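You operate a simulated robot arm through the tools that you are given. There is no shell and no other tool. Be economical: measure what you need, move in short steps, check, and stop when the job is done.

Carry out the task below with a simulated robot arm. There is one attempt and no reset: what you move stays moved.

TASK
Put two of the coasters from the desk top on the top of the lift board.
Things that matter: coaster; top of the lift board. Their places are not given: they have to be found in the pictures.

It is judged by the outcome, as a careful person would: the job done as asked, and still so three seconds after it is handed in. It fails if anything else is knocked over, pushed out of place, dropped, spilled or broken.

THE ROBOT
A 6-joint arm with a two-finger parallel gripper, fixed in place. Base frame: the origin is at the foot of the arm, x ahead of it, y to its left, z up. Lengths are in m, angles in rad, forces in N, time in s.
Its first joint turns from -1.152 to 1.152 rad. Payload 2.1 kg.
Tool frame: the origin (TCP) lies between the finger pads and is the grasp point; the fingertips stand 0.03 m ahead of it; z points along the fingers, y is the line along which they close. The gripper opens to 0.094 m. The fingers are 0.028 m wide and 0.01 m thick; the gripper's body (0.05 by 0.096 m) begins 0.055 m behind the TCP.
Orientation is told as [roll, pitch, yaw] about the base's x, y, z axes, in that order, counted from this pose: with the fingers straight down and closing along the base's y, the tool's x points along the base's -x, its y along +y and its z along -z.

THE INTERFACE
- The arm moves only by the tool jog_arm. Its argument "series" is a list of rows, each a list of 3 entries, a list of its own where there are three numbers: the shift along the tool's x, y, z in units of 40 mm (1.0 is 40 mm), then the turn, a rotation vector about the tool's x, y, z in units of 4 degrees (1.0 is 4 degrees), then the closure in counts, from 0 (fully open) to 255 (shut). In form: [[[x, y, z], [ax, ay, az], jaw], ...]. A call has 1 to 12 rows; each row shifts and turns the commanded pose from where the row before left it, along the tool's axes as they then stand. A call with a number of a shift or a turn outside -1 to 1 is refused whole. A row lasts 0.2 s, in which the tool goes at most 0.05 m and 0.15 rad; a call with a longer step from one row to the next is refused whole, and so is a gripper value outside its range. A pose out of reach is approached as far as the arm can. The call stops where the force on the tool passes 40 N (or 10 N more than at its start, if that is more) or the arm is blocked; 0.2 s more then pass. The fingers move at their own pace (about 0.072 m/s each) and stop on an object; they squeeze with about 45 N. The grip force told is the motor's: it shows also when the fingers shut on nothing. Time passes only in rows, and 0.2 s behind the last, so rows that do not move let the fingers close. It gives the time, the measured TCP pose, the force on the tool (base axes), the opening and the grip force at its end, in the units of the frame above (readings bear some noise), and new pictures: "views" is both (left out), scene, wrist or none.
- Cameras (640 x 400 px; columns grow to the right, rows downward): "scene" is fixed at [0.0641, -0.3818, 0.4812]; the picture's right is [0.68, -0.73, 0.00], its down [-0.45, -0.41, -0.79] and it looks along [0.58, 0.54, -0.61] (base axes); focal length 309 px, centre (320, 200). "wrist" rides on the gripper at [-0.037, 0, -0.058] in the tool frame; the picture's right is [0.00, -1.00, 0.00], its down [0.97, 0.00, -0.24] and it looks along [0.24, 0.00, 0.97] (tool axes); focal length 218 px, centre (320, 200).
- measure_at(camera, pixels): for up to 12 pixels [column, row] of the newest picture of that camera ("zoom" is the newest enlarged one), the place [x, y, z] in the base frame of the surface seen there, good to about 0.002 m. No time passes.
- inspect(camera, box): a new picture of the part [left, top, right, bottom] of that camera's present view, enlarged. No time passes.
- finish_job(): hands the job in; it is judged then, once.

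Work in short steps. Measure before you move; look again where a grasp or a placing could have gone wrong, and mend it. You have 60 turns and 120 pictures in all, the two below and enlarged ones among them. Open the gripper and draw the arm clear of the work before you hand the job in, unless the task says otherwise; then end with one line.

The tools are called by a JSON object that holds its "fn" and its "kwargs". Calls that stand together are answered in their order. jog_arm: Moves the arm, as the interface text tells. Its arguments: {"type":"object","properties":{"series":{"type":"array","items":{"type":"array"}},"views":{"type":"string","enum":["both","scene","wrist","none"]}},"required":["series"]} The other tools are called the same way: measure_at (camera, pixels) gives the place of the surface under pixels of a picture; inspect (camera, box) takes an enlarged picture of a part of a camera's view; finish_job () hands the job in.

At the start:

```text
t: 0.0
position: [0.2854, -0.0934, 0.2991]
tool_rot: [-0.001, -0.001, 0.0]
ft_force: [0.7, 0.3, 0.8]
gripper_width: 0.0941
grasp_force: 0.1
```

scene: 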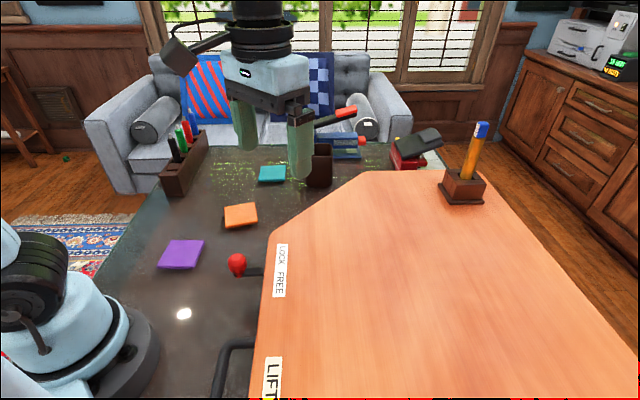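
wrist: 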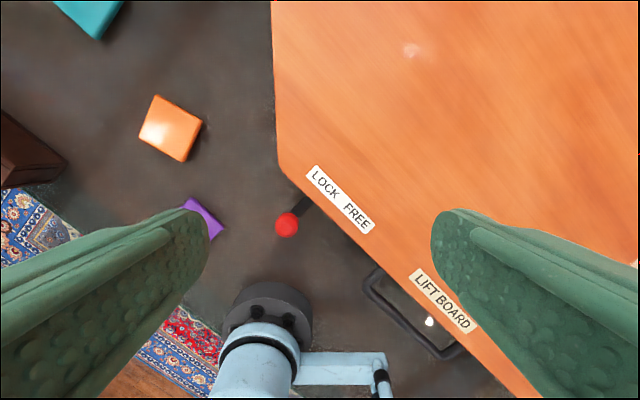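

The scene shows three coasters (purple 181,254; orange 240,215; teal 272,174) and the wooden lift board on the right. I'll measure them and the board.

{"fn": "measure_at", "kwargs": {"camera": "scene", "pixels": [[181, 254], [240, 215], [272, 174], [222, 207], [255, 205], [258, 221], [227, 229], [300, 240], [400, 200], [350, 350], [500, 300], [237, 262]]}}

{"fn": "measure_at", "kwargs": {"camera": "wrist", "pixels": [[155, 95], [202, 122], [184, 161], [138, 138], [170, 128], [90, 15], [340, 100], [500, 50], [400, 180], [277, 165], [286, 225], [230, 80]]}}

{"fn": "inspect", "kwargs": {"camera": "scene", "box": [140, 120, 380, 300]}}

```text
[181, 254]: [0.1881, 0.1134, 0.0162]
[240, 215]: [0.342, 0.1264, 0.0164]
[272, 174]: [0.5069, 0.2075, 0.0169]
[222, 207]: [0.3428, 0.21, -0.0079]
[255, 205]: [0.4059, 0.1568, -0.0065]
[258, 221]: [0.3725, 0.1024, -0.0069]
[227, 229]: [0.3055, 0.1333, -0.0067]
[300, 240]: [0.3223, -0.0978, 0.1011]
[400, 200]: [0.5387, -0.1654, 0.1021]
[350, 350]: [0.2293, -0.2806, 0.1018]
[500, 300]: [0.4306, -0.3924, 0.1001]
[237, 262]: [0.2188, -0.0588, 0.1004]
```

```text
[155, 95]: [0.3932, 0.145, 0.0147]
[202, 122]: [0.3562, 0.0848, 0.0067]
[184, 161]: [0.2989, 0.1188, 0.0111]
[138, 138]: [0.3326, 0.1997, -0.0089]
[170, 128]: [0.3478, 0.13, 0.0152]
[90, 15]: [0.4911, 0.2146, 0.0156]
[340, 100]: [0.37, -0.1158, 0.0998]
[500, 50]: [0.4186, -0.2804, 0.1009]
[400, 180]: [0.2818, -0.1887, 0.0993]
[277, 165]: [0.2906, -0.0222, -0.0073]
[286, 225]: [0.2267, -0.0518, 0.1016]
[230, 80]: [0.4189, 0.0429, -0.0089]
```

```text
2.22 times, centred on (260, 210) of scene
```

zoom: 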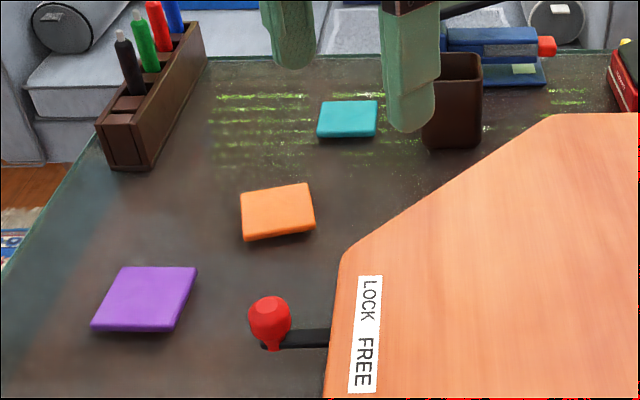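

Coaster tops are at z≈0.016 and the board is level at z≈0.10. There's a lock lever on the board, so I'll look at its state before loading it.

{"fn": "inspect", "kwargs": {"camera": "wrist", "box": [240, 140, 500, 370]}}

{"fn": "inspect", "kwargs": {"camera": "scene", "box": [180, 220, 340, 400]}}

```text
1.74 times, centred on (370, 255) of wrist
```

zoom: 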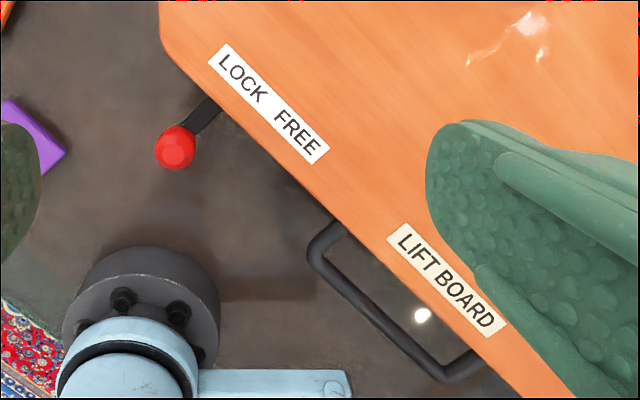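

```text
2.22 times, centred on (260, 310) of scene
```

zoom: 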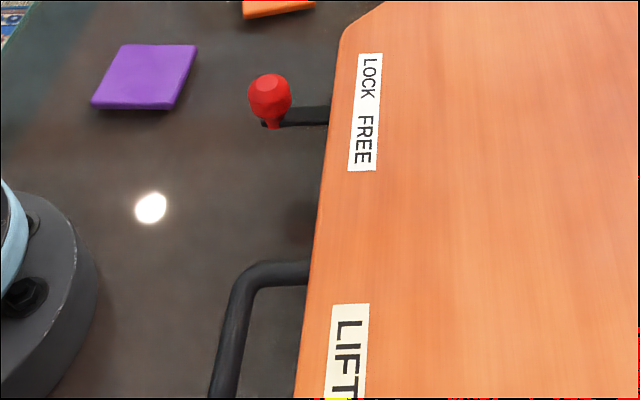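

{"fn": "measure_at", "kwargs": {"camera": "wrist", "pixels": [[324, 183], [357, 216], [287, 222], [303, 205], [297, 211], [415, 285], [460, 320], [70, 130], [276, 60]]}}

{"fn": "inspect", "kwargs": {"camera": "scene", "box": [320, 90, 640, 290]}}

```text
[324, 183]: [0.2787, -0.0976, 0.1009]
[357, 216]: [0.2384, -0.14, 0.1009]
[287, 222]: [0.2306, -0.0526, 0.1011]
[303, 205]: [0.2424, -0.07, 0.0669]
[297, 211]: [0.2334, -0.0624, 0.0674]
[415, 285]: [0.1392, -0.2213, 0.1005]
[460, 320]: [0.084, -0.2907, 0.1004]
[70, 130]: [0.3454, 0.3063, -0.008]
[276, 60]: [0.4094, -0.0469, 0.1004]
```

```text
2.00 times, centred on (480, 190) of scene
```

zoom: 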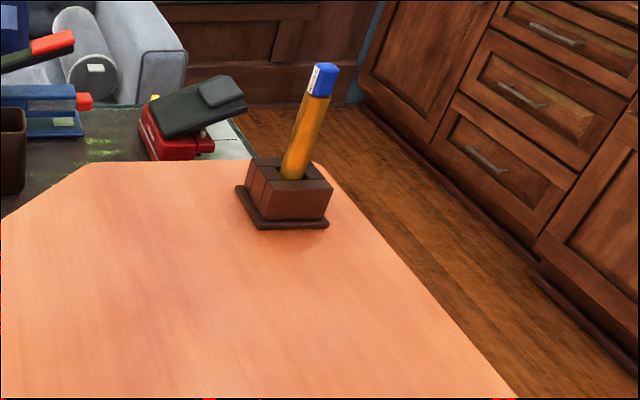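

The lever is aligned with LOCK (same position along the edge), so the board is locked. I'll go above the orange coaster, gripper open, for a precise look.

{"fn": "jog_arm", "kwargs": {"series": [[[-0.25, 0.917, 0.2], [0, 0, 0], 0], [[-0.25, 0.917, 0.2], [0, 0, 0], 0], [[-0.25, 0.917, 0.2], [0, 0, 0], 0], [[-0.25, 0.917, 0.2], [0, 0, 0], 0], [[-0.25, 0.917, 0.2], [0, 0, 0], 0], [[-0.25, 0.917, 0.2], [0, 0, 0], 0], [[0, 0, 0], [0, 0, 0], 0]], "views": "wrist"}}

```text
t: 1.6
position: [0.3452, 0.1298, 0.2521]
tool_rot: [0.001, 0.001, 0.0]
ft_force: [0.5, -0.6, 0.1]
gripper_width: 0.0941
grasp_force: 0.1
```

wrist: 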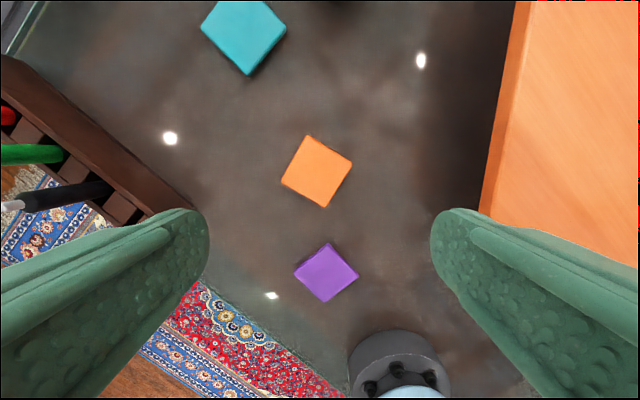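

Corners are visible for orange (309,136; 351,162; 325,207; 282,181) and purple (327,243; 358,274; 328,301; 295,272). Measuring just inside them.

{"fn": "measure_at", "kwargs": {"camera": "wrist", "pixels": [[310, 139], [349, 163], [324, 204], [285, 181], [317, 171], [327, 246], [355, 274], [328, 298], [298, 272], [327, 272], [380, 150], [270, 230]]}}

{"fn": "inspect", "kwargs": {"camera": "wrist", "box": [240, 110, 400, 310]}}

```text
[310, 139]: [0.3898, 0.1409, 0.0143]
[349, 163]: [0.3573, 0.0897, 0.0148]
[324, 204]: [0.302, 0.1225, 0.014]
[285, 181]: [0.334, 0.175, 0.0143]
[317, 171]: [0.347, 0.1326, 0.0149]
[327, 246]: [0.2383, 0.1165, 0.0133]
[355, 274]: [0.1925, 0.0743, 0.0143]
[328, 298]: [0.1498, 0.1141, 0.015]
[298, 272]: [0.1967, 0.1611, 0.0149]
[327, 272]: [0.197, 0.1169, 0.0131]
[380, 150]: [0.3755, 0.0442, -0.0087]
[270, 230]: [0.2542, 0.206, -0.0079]
```

```text
2.00 times, centred on (320, 210) of wrist
```

zoom: 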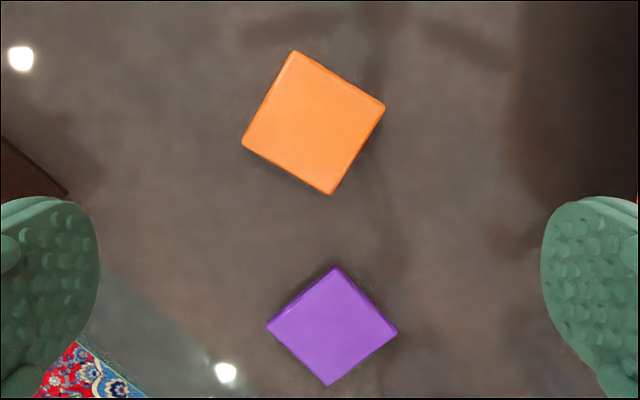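

Orange centre is about (0.346, 0.132), sides at 58°/-32°, about 0.067 across. I turn the tool +31.6° about its z and descend to z≈0.09.

{"fn": "jog_arm", "kwargs": {"series": [[[-0.015, 0.055, 0.5], [0, 0, 0.99], 0], [[0, 0, 0.5], [0, 0, 0.99], 0], [[0, 0, 0.5], [0, 0, 0.99], 0], [[0, 0, 0.5], [0, 0, 0.99], 0], [[0, 0, 0.5], [0, 0, 0.99], 0], [[0, 0, 0.5], [0, 0, 0.99], 0], [[0, 0, 0.5], [0, 0, 0.99], 0], [[0, 0, 0.5], [0, 0, 0.99], 0], [[0, 0, 0], [0, 0, 0], 0]]}}

```text
t: 3.6
position: [0.3456, 0.1289, 0.0911]
tool_rot: [-0.001, 0.0, -0.553]
ft_force: [0.1, 0.0, -0.5]
gripper_width: 0.0941
grasp_force: 0.1
```

scene: 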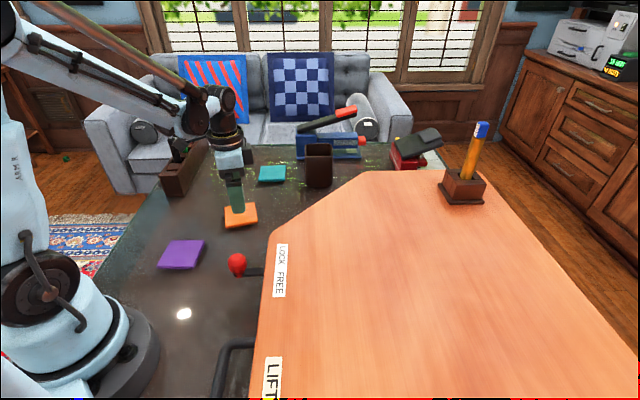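
wrist: 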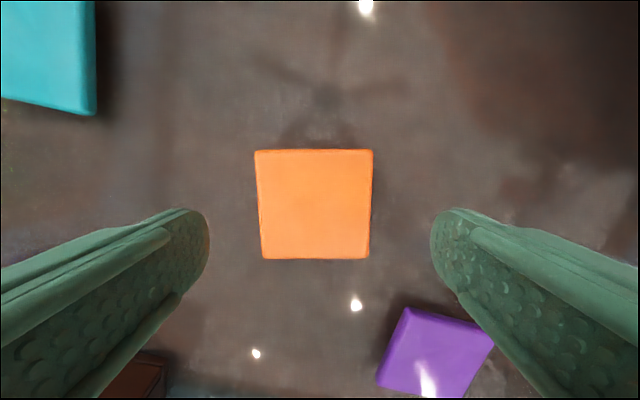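

Aligned; coaster is ~6 px left of centre (≈3 mm). Shift tool y +3 mm, descend to z≈0.029 and then close.

{"fn": "jog_arm", "kwargs": {"series": [[[0, 0.08, 0.4], [0, 0, 0], 0], [[0, 0, 0.4], [0, 0, 0], 0], [[0, 0, 0.4], [0, 0, 0], 0], [[0, 0, 0.34], [0, 0, 0], 0], [[0, 0, 0], [0, 0, 0], 0]]}}

```text
t: 4.8
position: [0.3469, 0.1325, 0.0298]
tool_rot: [0.001, -0.001, -0.553]
ft_force: [-0.2, 0.1, 8.5]
gripper_width: 0.094
grasp_force: 0.0
stopped in row 5: the force on the tool passed its limit (the readings are from after the stop); the commanded pose is now the measured one
```

scene: 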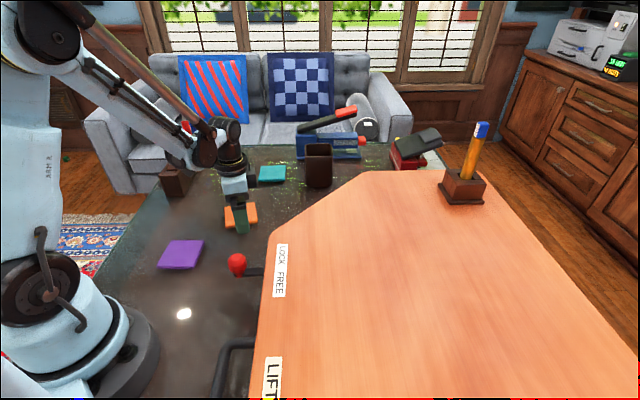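
wrist: 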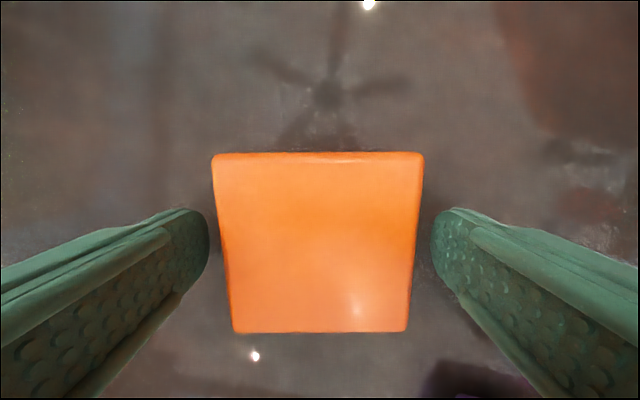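

Fingertips touched the desk at TCP z 0.030 (the desk is at z≈0), so I raise 3 mm and close on the coaster.

{"fn": "jog_arm", "kwargs": {"series": [[[0, 0, -0.07], [0, 0, 0], 0], [[0, 0, 0], [0, 0, 0], 255], [[0, 0, 0], [0, 0, 0], 255], [[0, 0, 0], [0, 0, 0], 255], [[0, 0, 0], [0, 0, 0], 255]], "views": "wrist"}}

```text
t: 6.0
position: [0.3484, 0.1335, 0.0324]
tool_rot: [-0.001, 0.0, -0.552]
ft_force: [0.5, -0.4, 0.2]
gripper_width: 0.0732
grasp_force: 44.9
```

wrist: 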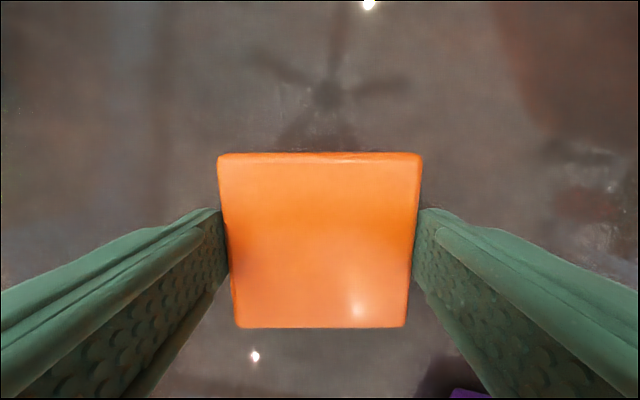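

Gripped (73 mm, 45 N). Lift straight up 0.17 m, then check.

{"fn": "jog_arm", "kwargs": {"series": [[[0, 0, -0.4], [0, 0, 0], 255], [[0, 0, -0.77], [0, 0, 0], 255], [[0, 0, -0.77], [0, 0, 0], 255], [[0, 0, -0.77], [0, 0, 0], 255], [[0, 0, -0.77], [0, 0, 0], 255], [[0, 0, -0.77], [0, 0, 0], 255]], "views": "scene"}}

{"fn": "jog_arm", "kwargs": {"series": [[[-0.688, -0.763, 0], [0, 0, 0], 255], [[-0.688, -0.763, 0], [0, 0, 0], 255], [[-0.688, -0.763, 0], [0, 0, 0], 255], [[-0.688, -0.763, 0], [0, 0, 0], 255], [[-0.688, -0.763, 0], [0, 0, 0], 255], [[-0.688, -0.763, 0], [0, 0, 0], 255], [[-0.688, -0.763, 0], [0, 0, 0], 255], [[0, 0, 0], [0, 0, 0], 255]]}}

```text
t: 7.4
position: [0.3469, 0.1335, 0.2035]
tool_rot: [0.0, 0.0, -0.553]
ft_force: [0.8, 1.0, -1.1]
gripper_width: 0.0732
grasp_force: 45.5
```

scene: 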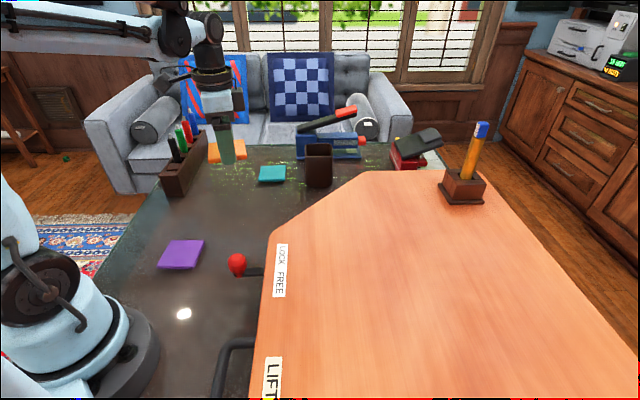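

```text
t: 9.2
position: [0.3984, -0.1506, 0.2021]
tool_rot: [0.002, 0.0, -0.554]
ft_force: [0.7, 0.2, -0.7]
gripper_width: 0.0731
grasp_force: 45.0
```

scene: 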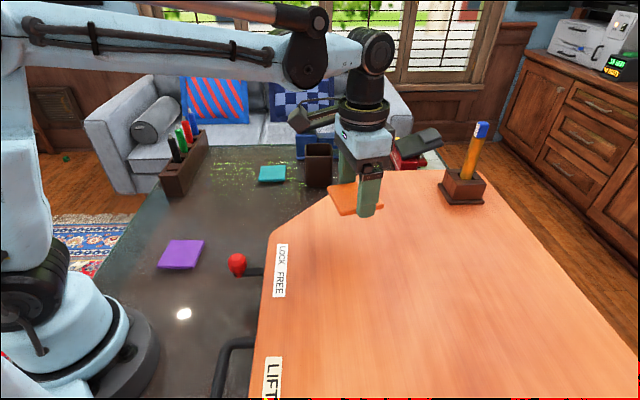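
wrist: 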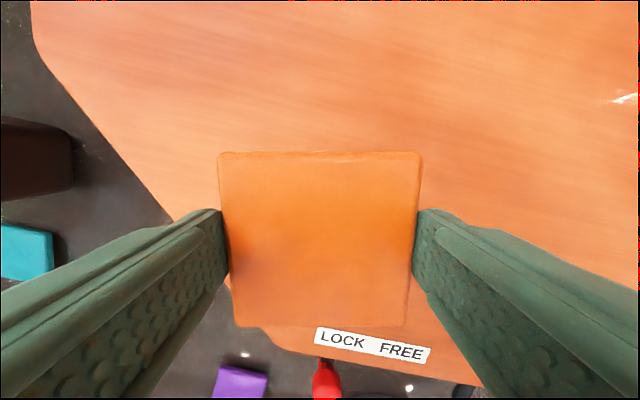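

Over the board, coaster held level. Descend to ~z 0.137, expecting contact near 0.132.

{"fn": "jog_arm", "kwargs": {"series": [[[0, 0, 0.6], [0, 0, 0], 255], [[0, 0, 0.6], [0, 0, 0], 255], [[0, 0, 0.25], [0, 0, 0], 255], [[0, 0, 0.17], [0, 0, 0], 255], [[0, 0, 0], [0, 0, 0], 255]], "views": "scene"}}

{"fn": "jog_arm", "kwargs": {"series": [[[0, 0, 0.06], [0, 0, 0], 255], [[0, 0, 0], [0, 0, 0], 255]], "views": "none"}}

```text
t: 10.4
position: [0.3996, -0.1506, 0.1384]
tool_rot: [-0.001, 0.0, -0.555]
ft_force: [-0.7, -0.4, -1.4]
gripper_width: 0.0732
grasp_force: 45.2
```

scene: 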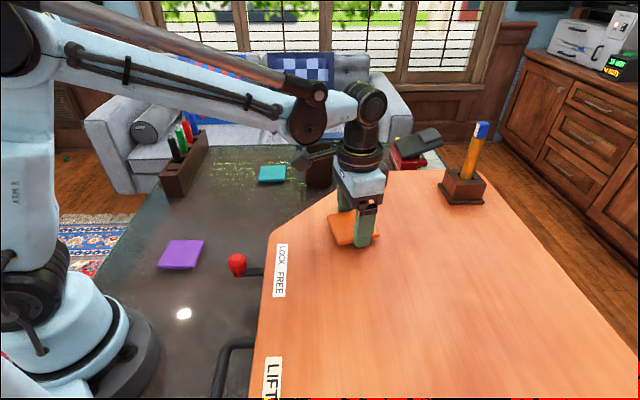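

```text
t: 11.0
position: [0.3991, -0.1498, 0.1351]
tool_rot: [0.0, 0.0, -0.555]
ft_force: [0.1, -0.7, -1.7]
gripper_width: 0.0731
grasp_force: 45.0
```

{"fn": "jog_arm", "kwargs": {"series": [[[0, 0, 0.04], [0, 0, 0], 255], [[0, 0, 0], [0, 0, 0], 255]], "views": "none"}}

{"fn": "inspect", "kwargs": {"camera": "scene", "box": [310, 190, 410, 260]}}

```text
t: 11.6
position: [0.3993, -0.1496, 0.1339]
tool_rot: [0.001, 0.001, -0.554]
ft_force: [-0.7, 0.0, -1.5]
gripper_width: 0.0731
grasp_force: 45.0
```

```text
5.71 times, centred on (360, 225) of scene
```

zoom: 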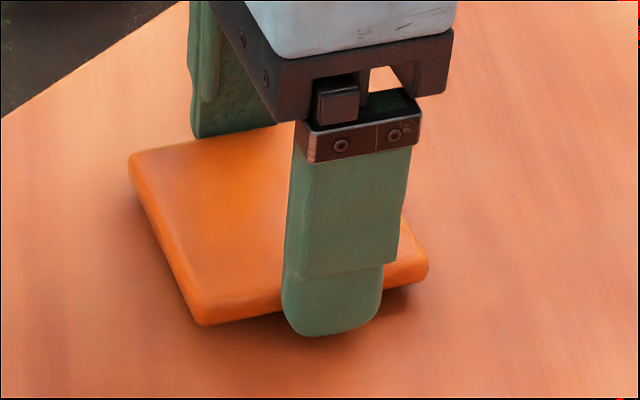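

No contact yet, and the coaster is a hair above the board. Another small step down.

{"fn": "jog_arm", "kwargs": {"series": [[[0, 0, 0.03], [0, 0, 0], 255], [[0, 0, 0], [0, 0, 0], 255]], "views": "none"}}

{"fn": "jog_arm", "kwargs": {"series": [[[0, 0, 0.03], [0, 0, 0], 255], [[0, 0, 0], [0, 0, 0], 255]], "views": "none"}}

```text
t: 12.2
position: [0.3995, -0.1496, 0.1323]
tool_rot: [-0.001, -0.001, -0.554]
ft_force: [-0.8, 1.0, 5.8]
gripper_width: 0.0732
grasp_force: 44.9
```

```text
t: 12.8
position: [0.3997, -0.1501, 0.1331]
tool_rot: [-0.002, -0.001, -0.553]
ft_force: [-1.0, 1.8, 38.7]
gripper_width: 0.073
grasp_force: 44.7
```

Contact felt (39 N); relieve by ~1 mm, release, and rise.

{"fn": "jog_arm", "kwargs": {"series": [[[0, 0, -0.03], [0, 0, 0], 255], [[0, 0, 0], [0, 0, 0], 0], [[0, 0, 0], [0, 0, 0], 0], [[0, 0, 0], [0, 0, 0], 0], [[0, 0, -0.4], [0, 0, 0], 0], [[0, 0, -0.8], [0, 0, 0], 0], [[0, 0, -0.8], [0, 0, 0], 0]]}}

```text
t: 14.4
position: [0.3992, -0.1493, 0.2136]
tool_rot: [0.0, 0.001, -0.553]
ft_force: [0.4, -0.7, -0.6]
gripper_width: 0.0939
grasp_force: 0.0
```

scene: 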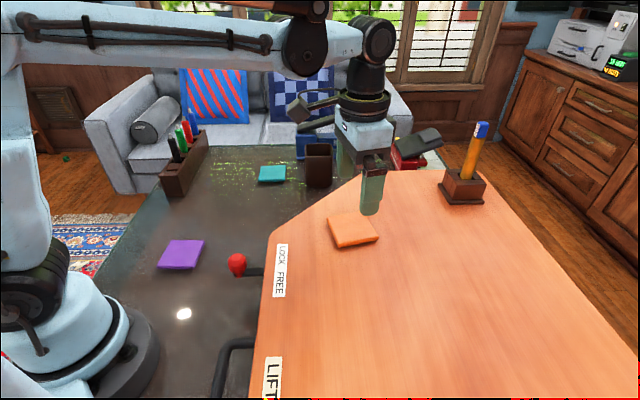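
wrist: 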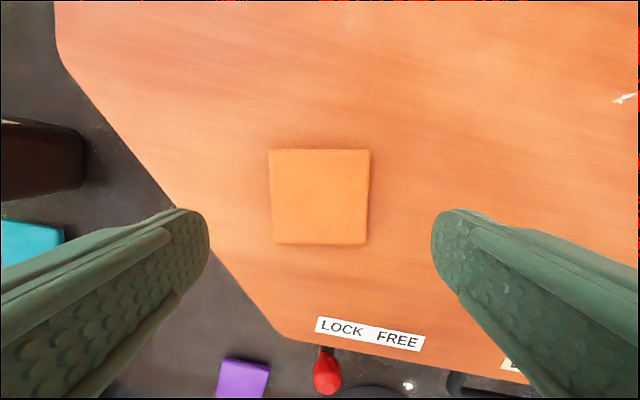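

Orange lies flat on the board. Now travel to above the purple coaster (0.194, 0.1165), then turn the tool so it closes tangentially.

{"fn": "jog_arm", "kwargs": {"series": [[[0.871, 0.33, 0], [0, 0, 0], 0], [[0.871, 0.33, 0], [0, 0, 0], 0], [[0.871, 0.33, 0], [0, 0, 0], 0], [[0.871, 0.33, 0], [0, 0, 0], 0], [[0.871, 0.33, 0], [0, 0, 0], 0], [[0.871, 0.33, 0], [0, 0, 0], 0], [[0.871, 0.33, 0], [0, 0, 0], 0], [[0.871, 0.33, 0], [0, 0, 0], 0], [[0.871, 0.33, 0], [0, 0, 0], 0]], "views": "none"}}

{"fn": "jog_arm", "kwargs": {"series": [[[0, 0, 0], [0, 0, -1], 0], [[0, 0, 0], [0, 0, -1], 0], [[0, 0, 0], [0, 0, -1], 0], [[0, 0, 0], [0, 0, -1], 0], [[0, 0, 0], [0, 0, -1], 0], [[0, 0, 0], [0, 0, -1], 0], [[0, 0, 0], [0, 0, -1], 0], [[0, 0, 0], [0, 0, -1], 0], [[0, 0, 0], [0, 0, -1], 0], [[0, 0, 0], [0, 0, -1], 0]], "views": "none"}}

{"fn": "jog_arm", "kwargs": {"series": [[[0, 0, 0], [0, 0, -1], 0], [[0, 0, 0], [0, 0, -1], 0], [[0, 0, 0], [0, 0, -1], 0], [[0, 0, 0], [0, 0, -1], 0], [[0, 0, 0], [0, 0, -1], 0], [[0, 0, 0], [0, 0, -1], 0], [[0, 0, 0], [0, 0, -1], 0], [[0, 0, 0], [0, 0, -1], 0], [[0, 0, 0], [0, 0, -1], 0], [[0, 0, 0], [0, 0, 0], 0]]}}

```text
t: 16.4
position: [0.1948, 0.1164, 0.2128]
tool_rot: [0.0, -0.001, -0.554]
ft_force: [-0.1, -0.6, 0.0]
gripper_width: 0.0939
grasp_force: 0.0
```

```text
t: 18.6
position: [0.1954, 0.1156, 0.2122]
tool_rot: [0.001, 0.001, 0.147]
ft_force: [0.4, 0.0, -0.1]
gripper_width: 0.0939
grasp_force: 0.1
```

```text
t: 20.8
position: [0.1952, 0.1161, 0.2131]
tool_rot: [-0.001, 0.001, 0.776]
ft_force: [-0.4, -0.3, -0.5]
gripper_width: 0.094
grasp_force: 0.0
```

scene: 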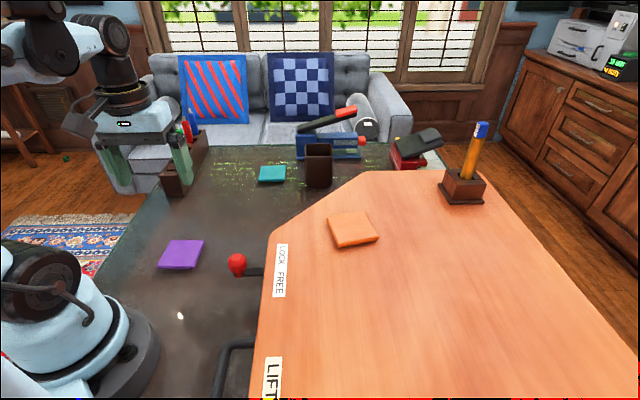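
wrist: 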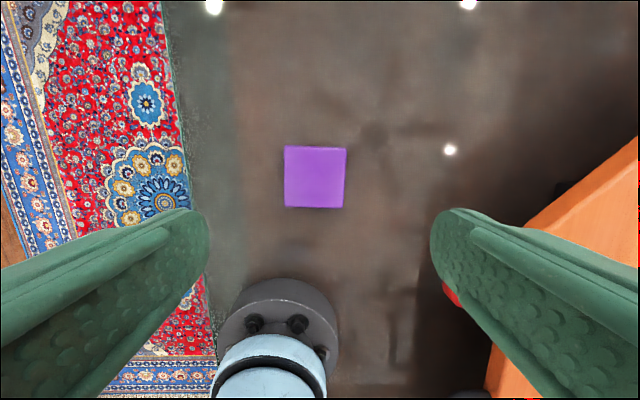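

Aligned. Measuring the purple corners once more (285,146; 347,148; 344,208; 284,207).

{"fn": "measure_at", "kwargs": {"camera": "wrist", "pixels": [[288, 149], [344, 150], [342, 205], [287, 204], [315, 177]]}}

```text
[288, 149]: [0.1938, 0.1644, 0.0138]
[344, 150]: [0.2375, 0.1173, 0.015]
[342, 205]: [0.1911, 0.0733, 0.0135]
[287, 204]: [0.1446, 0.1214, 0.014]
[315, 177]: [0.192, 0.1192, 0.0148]
```

Centre is about 4.5 mm off along +tool y. Correct and descend in two stages.

{"fn": "jog_arm", "kwargs": {"series": [[[0, 0.113, 0.5], [0, 0, 0], 0], [[0, 0, 0.7], [0, 0, 0], 0], [[0, 0, 0.7], [0, 0, 0], 0], [[0, 0, 0.7], [0, 0, 0], 0], [[0, 0, 0.5], [0, 0, 0], 0], [[0, 0, 0], [0, 0, 0], 0]]}}

```text
t: 22.2
position: [0.1912, 0.1185, 0.0876]
tool_rot: [-0.001, 0.001, 0.772]
ft_force: [-0.9, 0.5, -0.1]
gripper_width: 0.094
grasp_force: 0.0
```

scene: 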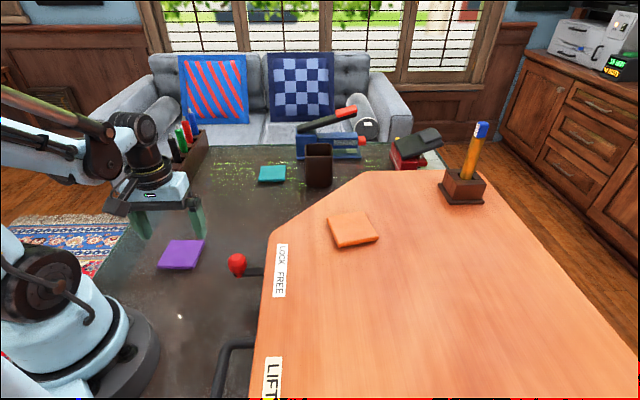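
wrist: 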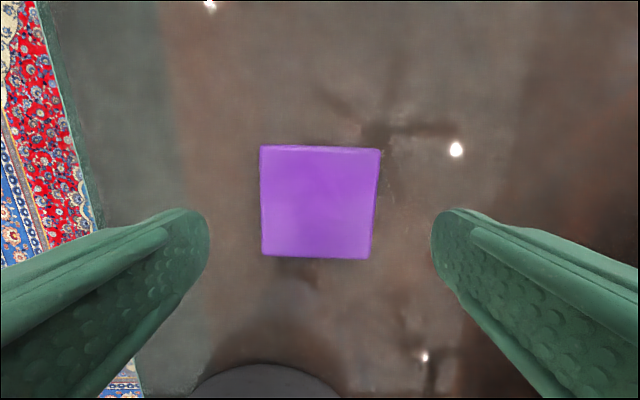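

Centred. Descend to z≈0.0335 and close.

{"fn": "jog_arm", "kwargs": {"series": [[[0, 0, 0.5], [0, 0, 0], 0], [[0, 0, 0.5], [0, 0, 0], 0], [[0, 0, 0.25], [0, 0, 0], 0], [[0, 0, 0.1], [0, 0, 0], 0], [[0, 0, 0], [0, 0, 0], 0], [[0, 0, 0], [0, 0, 0], 255], [[0, 0, 0], [0, 0, 0], 255], [[0, 0, 0], [0, 0, 0], 255], [[0, 0, 0], [0, 0, 0], 255]], "views": "wrist"}}

```text
t: 24.2
position: [0.1914, 0.119, 0.0336]
tool_rot: [0.0, -0.001, 0.773]
ft_force: [-1.1, 1.1, -0.8]
gripper_width: 0.0737
grasp_force: 44.7
```

wrist: 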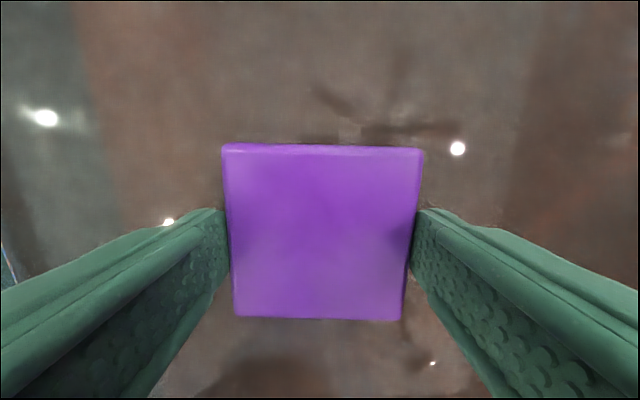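

Gripped. Lift 0.18 m, then carry across to (0.37, -0.27).

{"fn": "jog_arm", "kwargs": {"series": [[[0, 0, -0.5], [0, 0, 0], 255], [[0, 0, -0.8], [0, 0, 0], 255], [[0, 0, -0.8], [0, 0, 0], 255], [[0, 0, -0.8], [0, 0, 0], 255], [[0, 0, -0.8], [0, 0, 0], 255], [[0, 0, -0.8], [0, 0, 0], 255], [[0, 0, 0], [0, 0, 0], 255]], "views": "scene"}}

{"fn": "jog_arm", "kwargs": {"series": [[[0.326, -0.917, 0], [0, 0, 0], 255], [[0.326, -0.917, 0], [0, 0, 0], 255], [[0.326, -0.917, 0], [0, 0, 0], 255], [[0.326, -0.917, 0], [0, 0, 0], 255], [[0.326, -0.917, 0], [0, 0, 0], 255], [[0.326, -0.917, 0], [0, 0, 0], 255], [[0.326, -0.917, 0], [0, 0, 0], 255], [[0.326, -0.917, 0], [0, 0, 0], 255], [[0.326, -0.917, 0], [0, 0, 0], 255], [[0.326, -0.917, 0], [0, 0, 0], 255], [[0.326, -0.917, 0], [0, 0, 0], 255], [[0, 0, 0], [0, 0, 0], 255]]}}

```text
t: 25.8
position: [0.1918, 0.1182, 0.2157]
tool_rot: [-0.001, 0.0, 0.773]
ft_force: [-0.6, -1.0, -0.1]
gripper_width: 0.0732
grasp_force: 44.5
```

scene: 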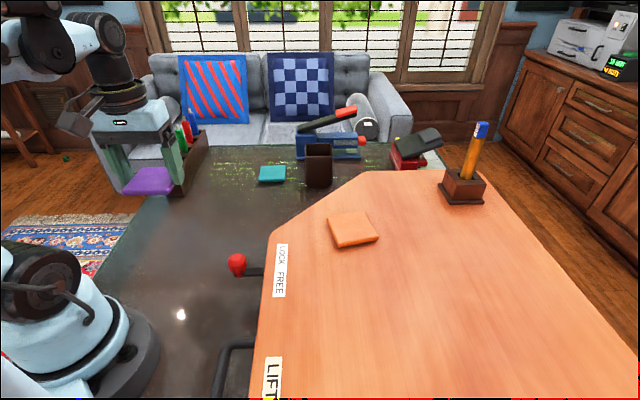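

```text
t: 28.4
position: [0.3715, -0.2679, 0.2133]
tool_rot: [0.0, 0.002, 0.773]
ft_force: [0.3, 0.6, -0.8]
gripper_width: 0.073
grasp_force: 44.7
```

scene: 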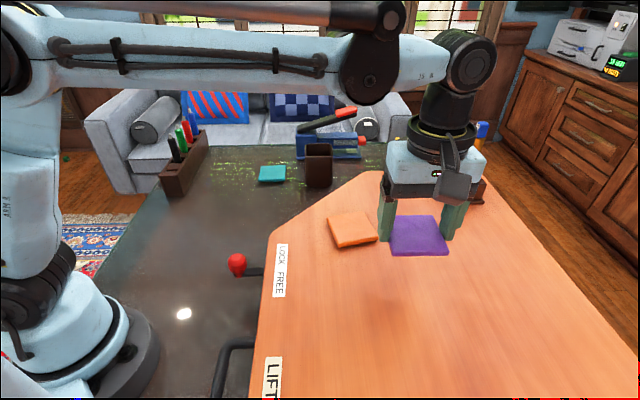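
wrist: 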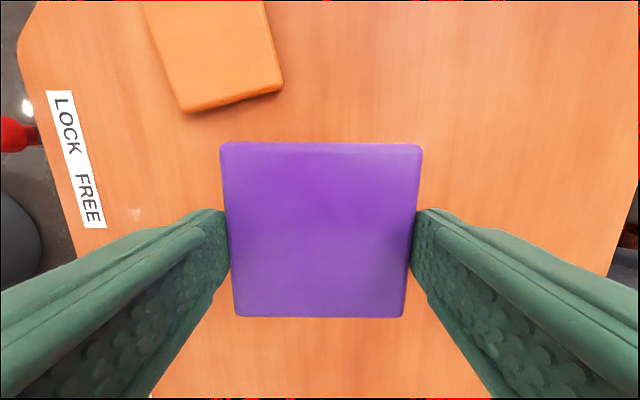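

Clear spot below. Descend to ~0.136, then probe contact in small steps.

{"fn": "jog_arm", "kwargs": {"series": [[[0, 0, 0.7], [0, 0, 0], 255], [[0, 0, 0.7], [0, 0, 0], 255], [[0, 0, 0.35], [0, 0, 0], 255], [[0, 0, 0.16], [0, 0, 0], 255], [[0, 0, 0], [0, 0, 0], 255]], "views": "scene"}}

{"fn": "jog_arm", "kwargs": {"series": [[[0, 0, 0.03], [0, 0, 0], 255], [[0, 0, 0], [0, 0, 0], 255]], "views": "none"}}

```text
t: 29.6
position: [0.3719, -0.2693, 0.1377]
tool_rot: [0.0, 0.001, 0.774]
ft_force: [-0.9, 0.4, -0.6]
gripper_width: 0.073
grasp_force: 44.7
```

scene: 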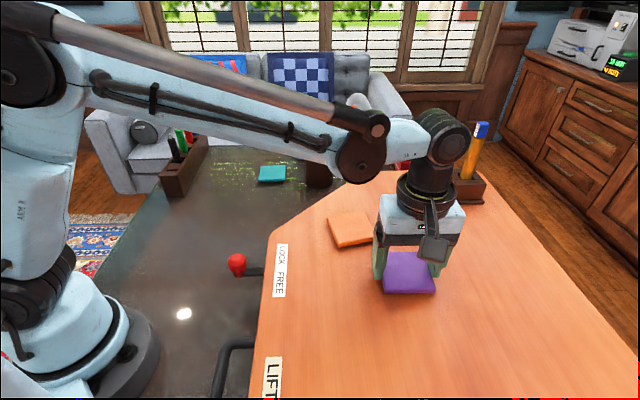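

```text
t: 30.2
position: [0.3725, -0.2698, 0.1372]
tool_rot: [-0.001, 0.002, 0.773]
ft_force: [0.8, 0.2, -1.5]
gripper_width: 0.073
grasp_force: 45.3
```

{"fn": "jog_arm", "kwargs": {"series": [[[0, 0, 0.04], [0, 0, 0], 255], [[0, 0, 0], [0, 0, 0], 255]], "views": "none"}}

{"fn": "jog_arm", "kwargs": {"series": [[[0, 0, 0.025], [0, 0, 0], 255], [[0, 0, 0], [0, 0, 0], 255]], "views": "none"}}

```text
t: 30.8
position: [0.3728, -0.2704, 0.1353]
tool_rot: [0.0, 0.001, 0.773]
ft_force: [-0.2, -0.2, -1.3]
gripper_width: 0.0733
grasp_force: 45.1
```

```text
t: 31.4
position: [0.3728, -0.2697, 0.1343]
tool_rot: [0.0, 0.001, 0.774]
ft_force: [-1.4, 0.1, 3.4]
gripper_width: 0.0728
grasp_force: 45.0
```

Light contact (about +4 N). Release and rise.

{"fn": "jog_arm", "kwargs": {"series": [[[0, 0, 0], [0, 0, 0], 0], [[0, 0, 0], [0, 0, 0], 0], [[0, 0, 0], [0, 0, 0], 0], [[0, 0, -0.4], [0, 0, 0], 0], [[0, 0, -0.8], [0, 0, 0], 0], [[0, 0, -0.8], [0, 0, 0], 0], [[0, 0, -0.8], [0, 0, 0], 0], [[0, 0, -0.8], [0, 0, 0], 0]]}}

```text
t: 33.2
position: [0.3731, -0.2693, 0.2806]
tool_rot: [0.0, 0.001, 0.774]
ft_force: [-0.6, -0.5, -0.3]
gripper_width: 0.0938
grasp_force: 0.0
```

scene: 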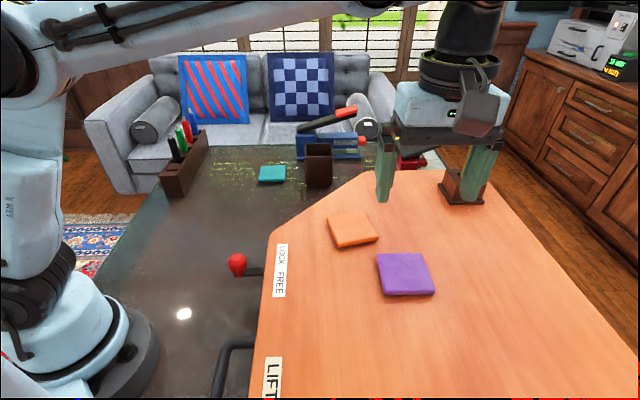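
wrist: 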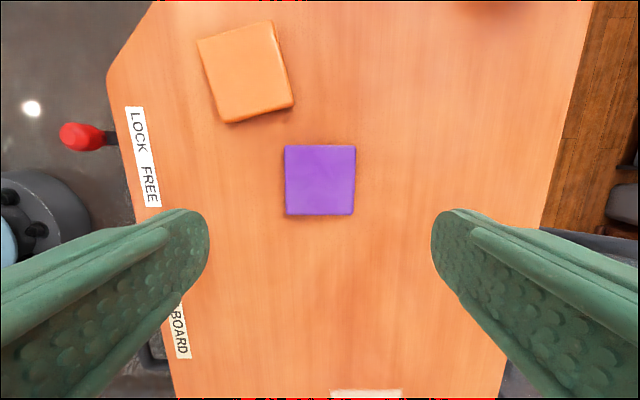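

Both coasters lie flat on the board, the arm is clear above it, and everything else is in place. Handing in.

{"fn": "finish_job", "kwargs": {}}

```text
The job is handed in.
```

The orange and purple coasters are now lying flat on top of the lift board; the gripper is open and the arm is raised clear. The teal coaster stayed on the desk, and nothing else was moved.
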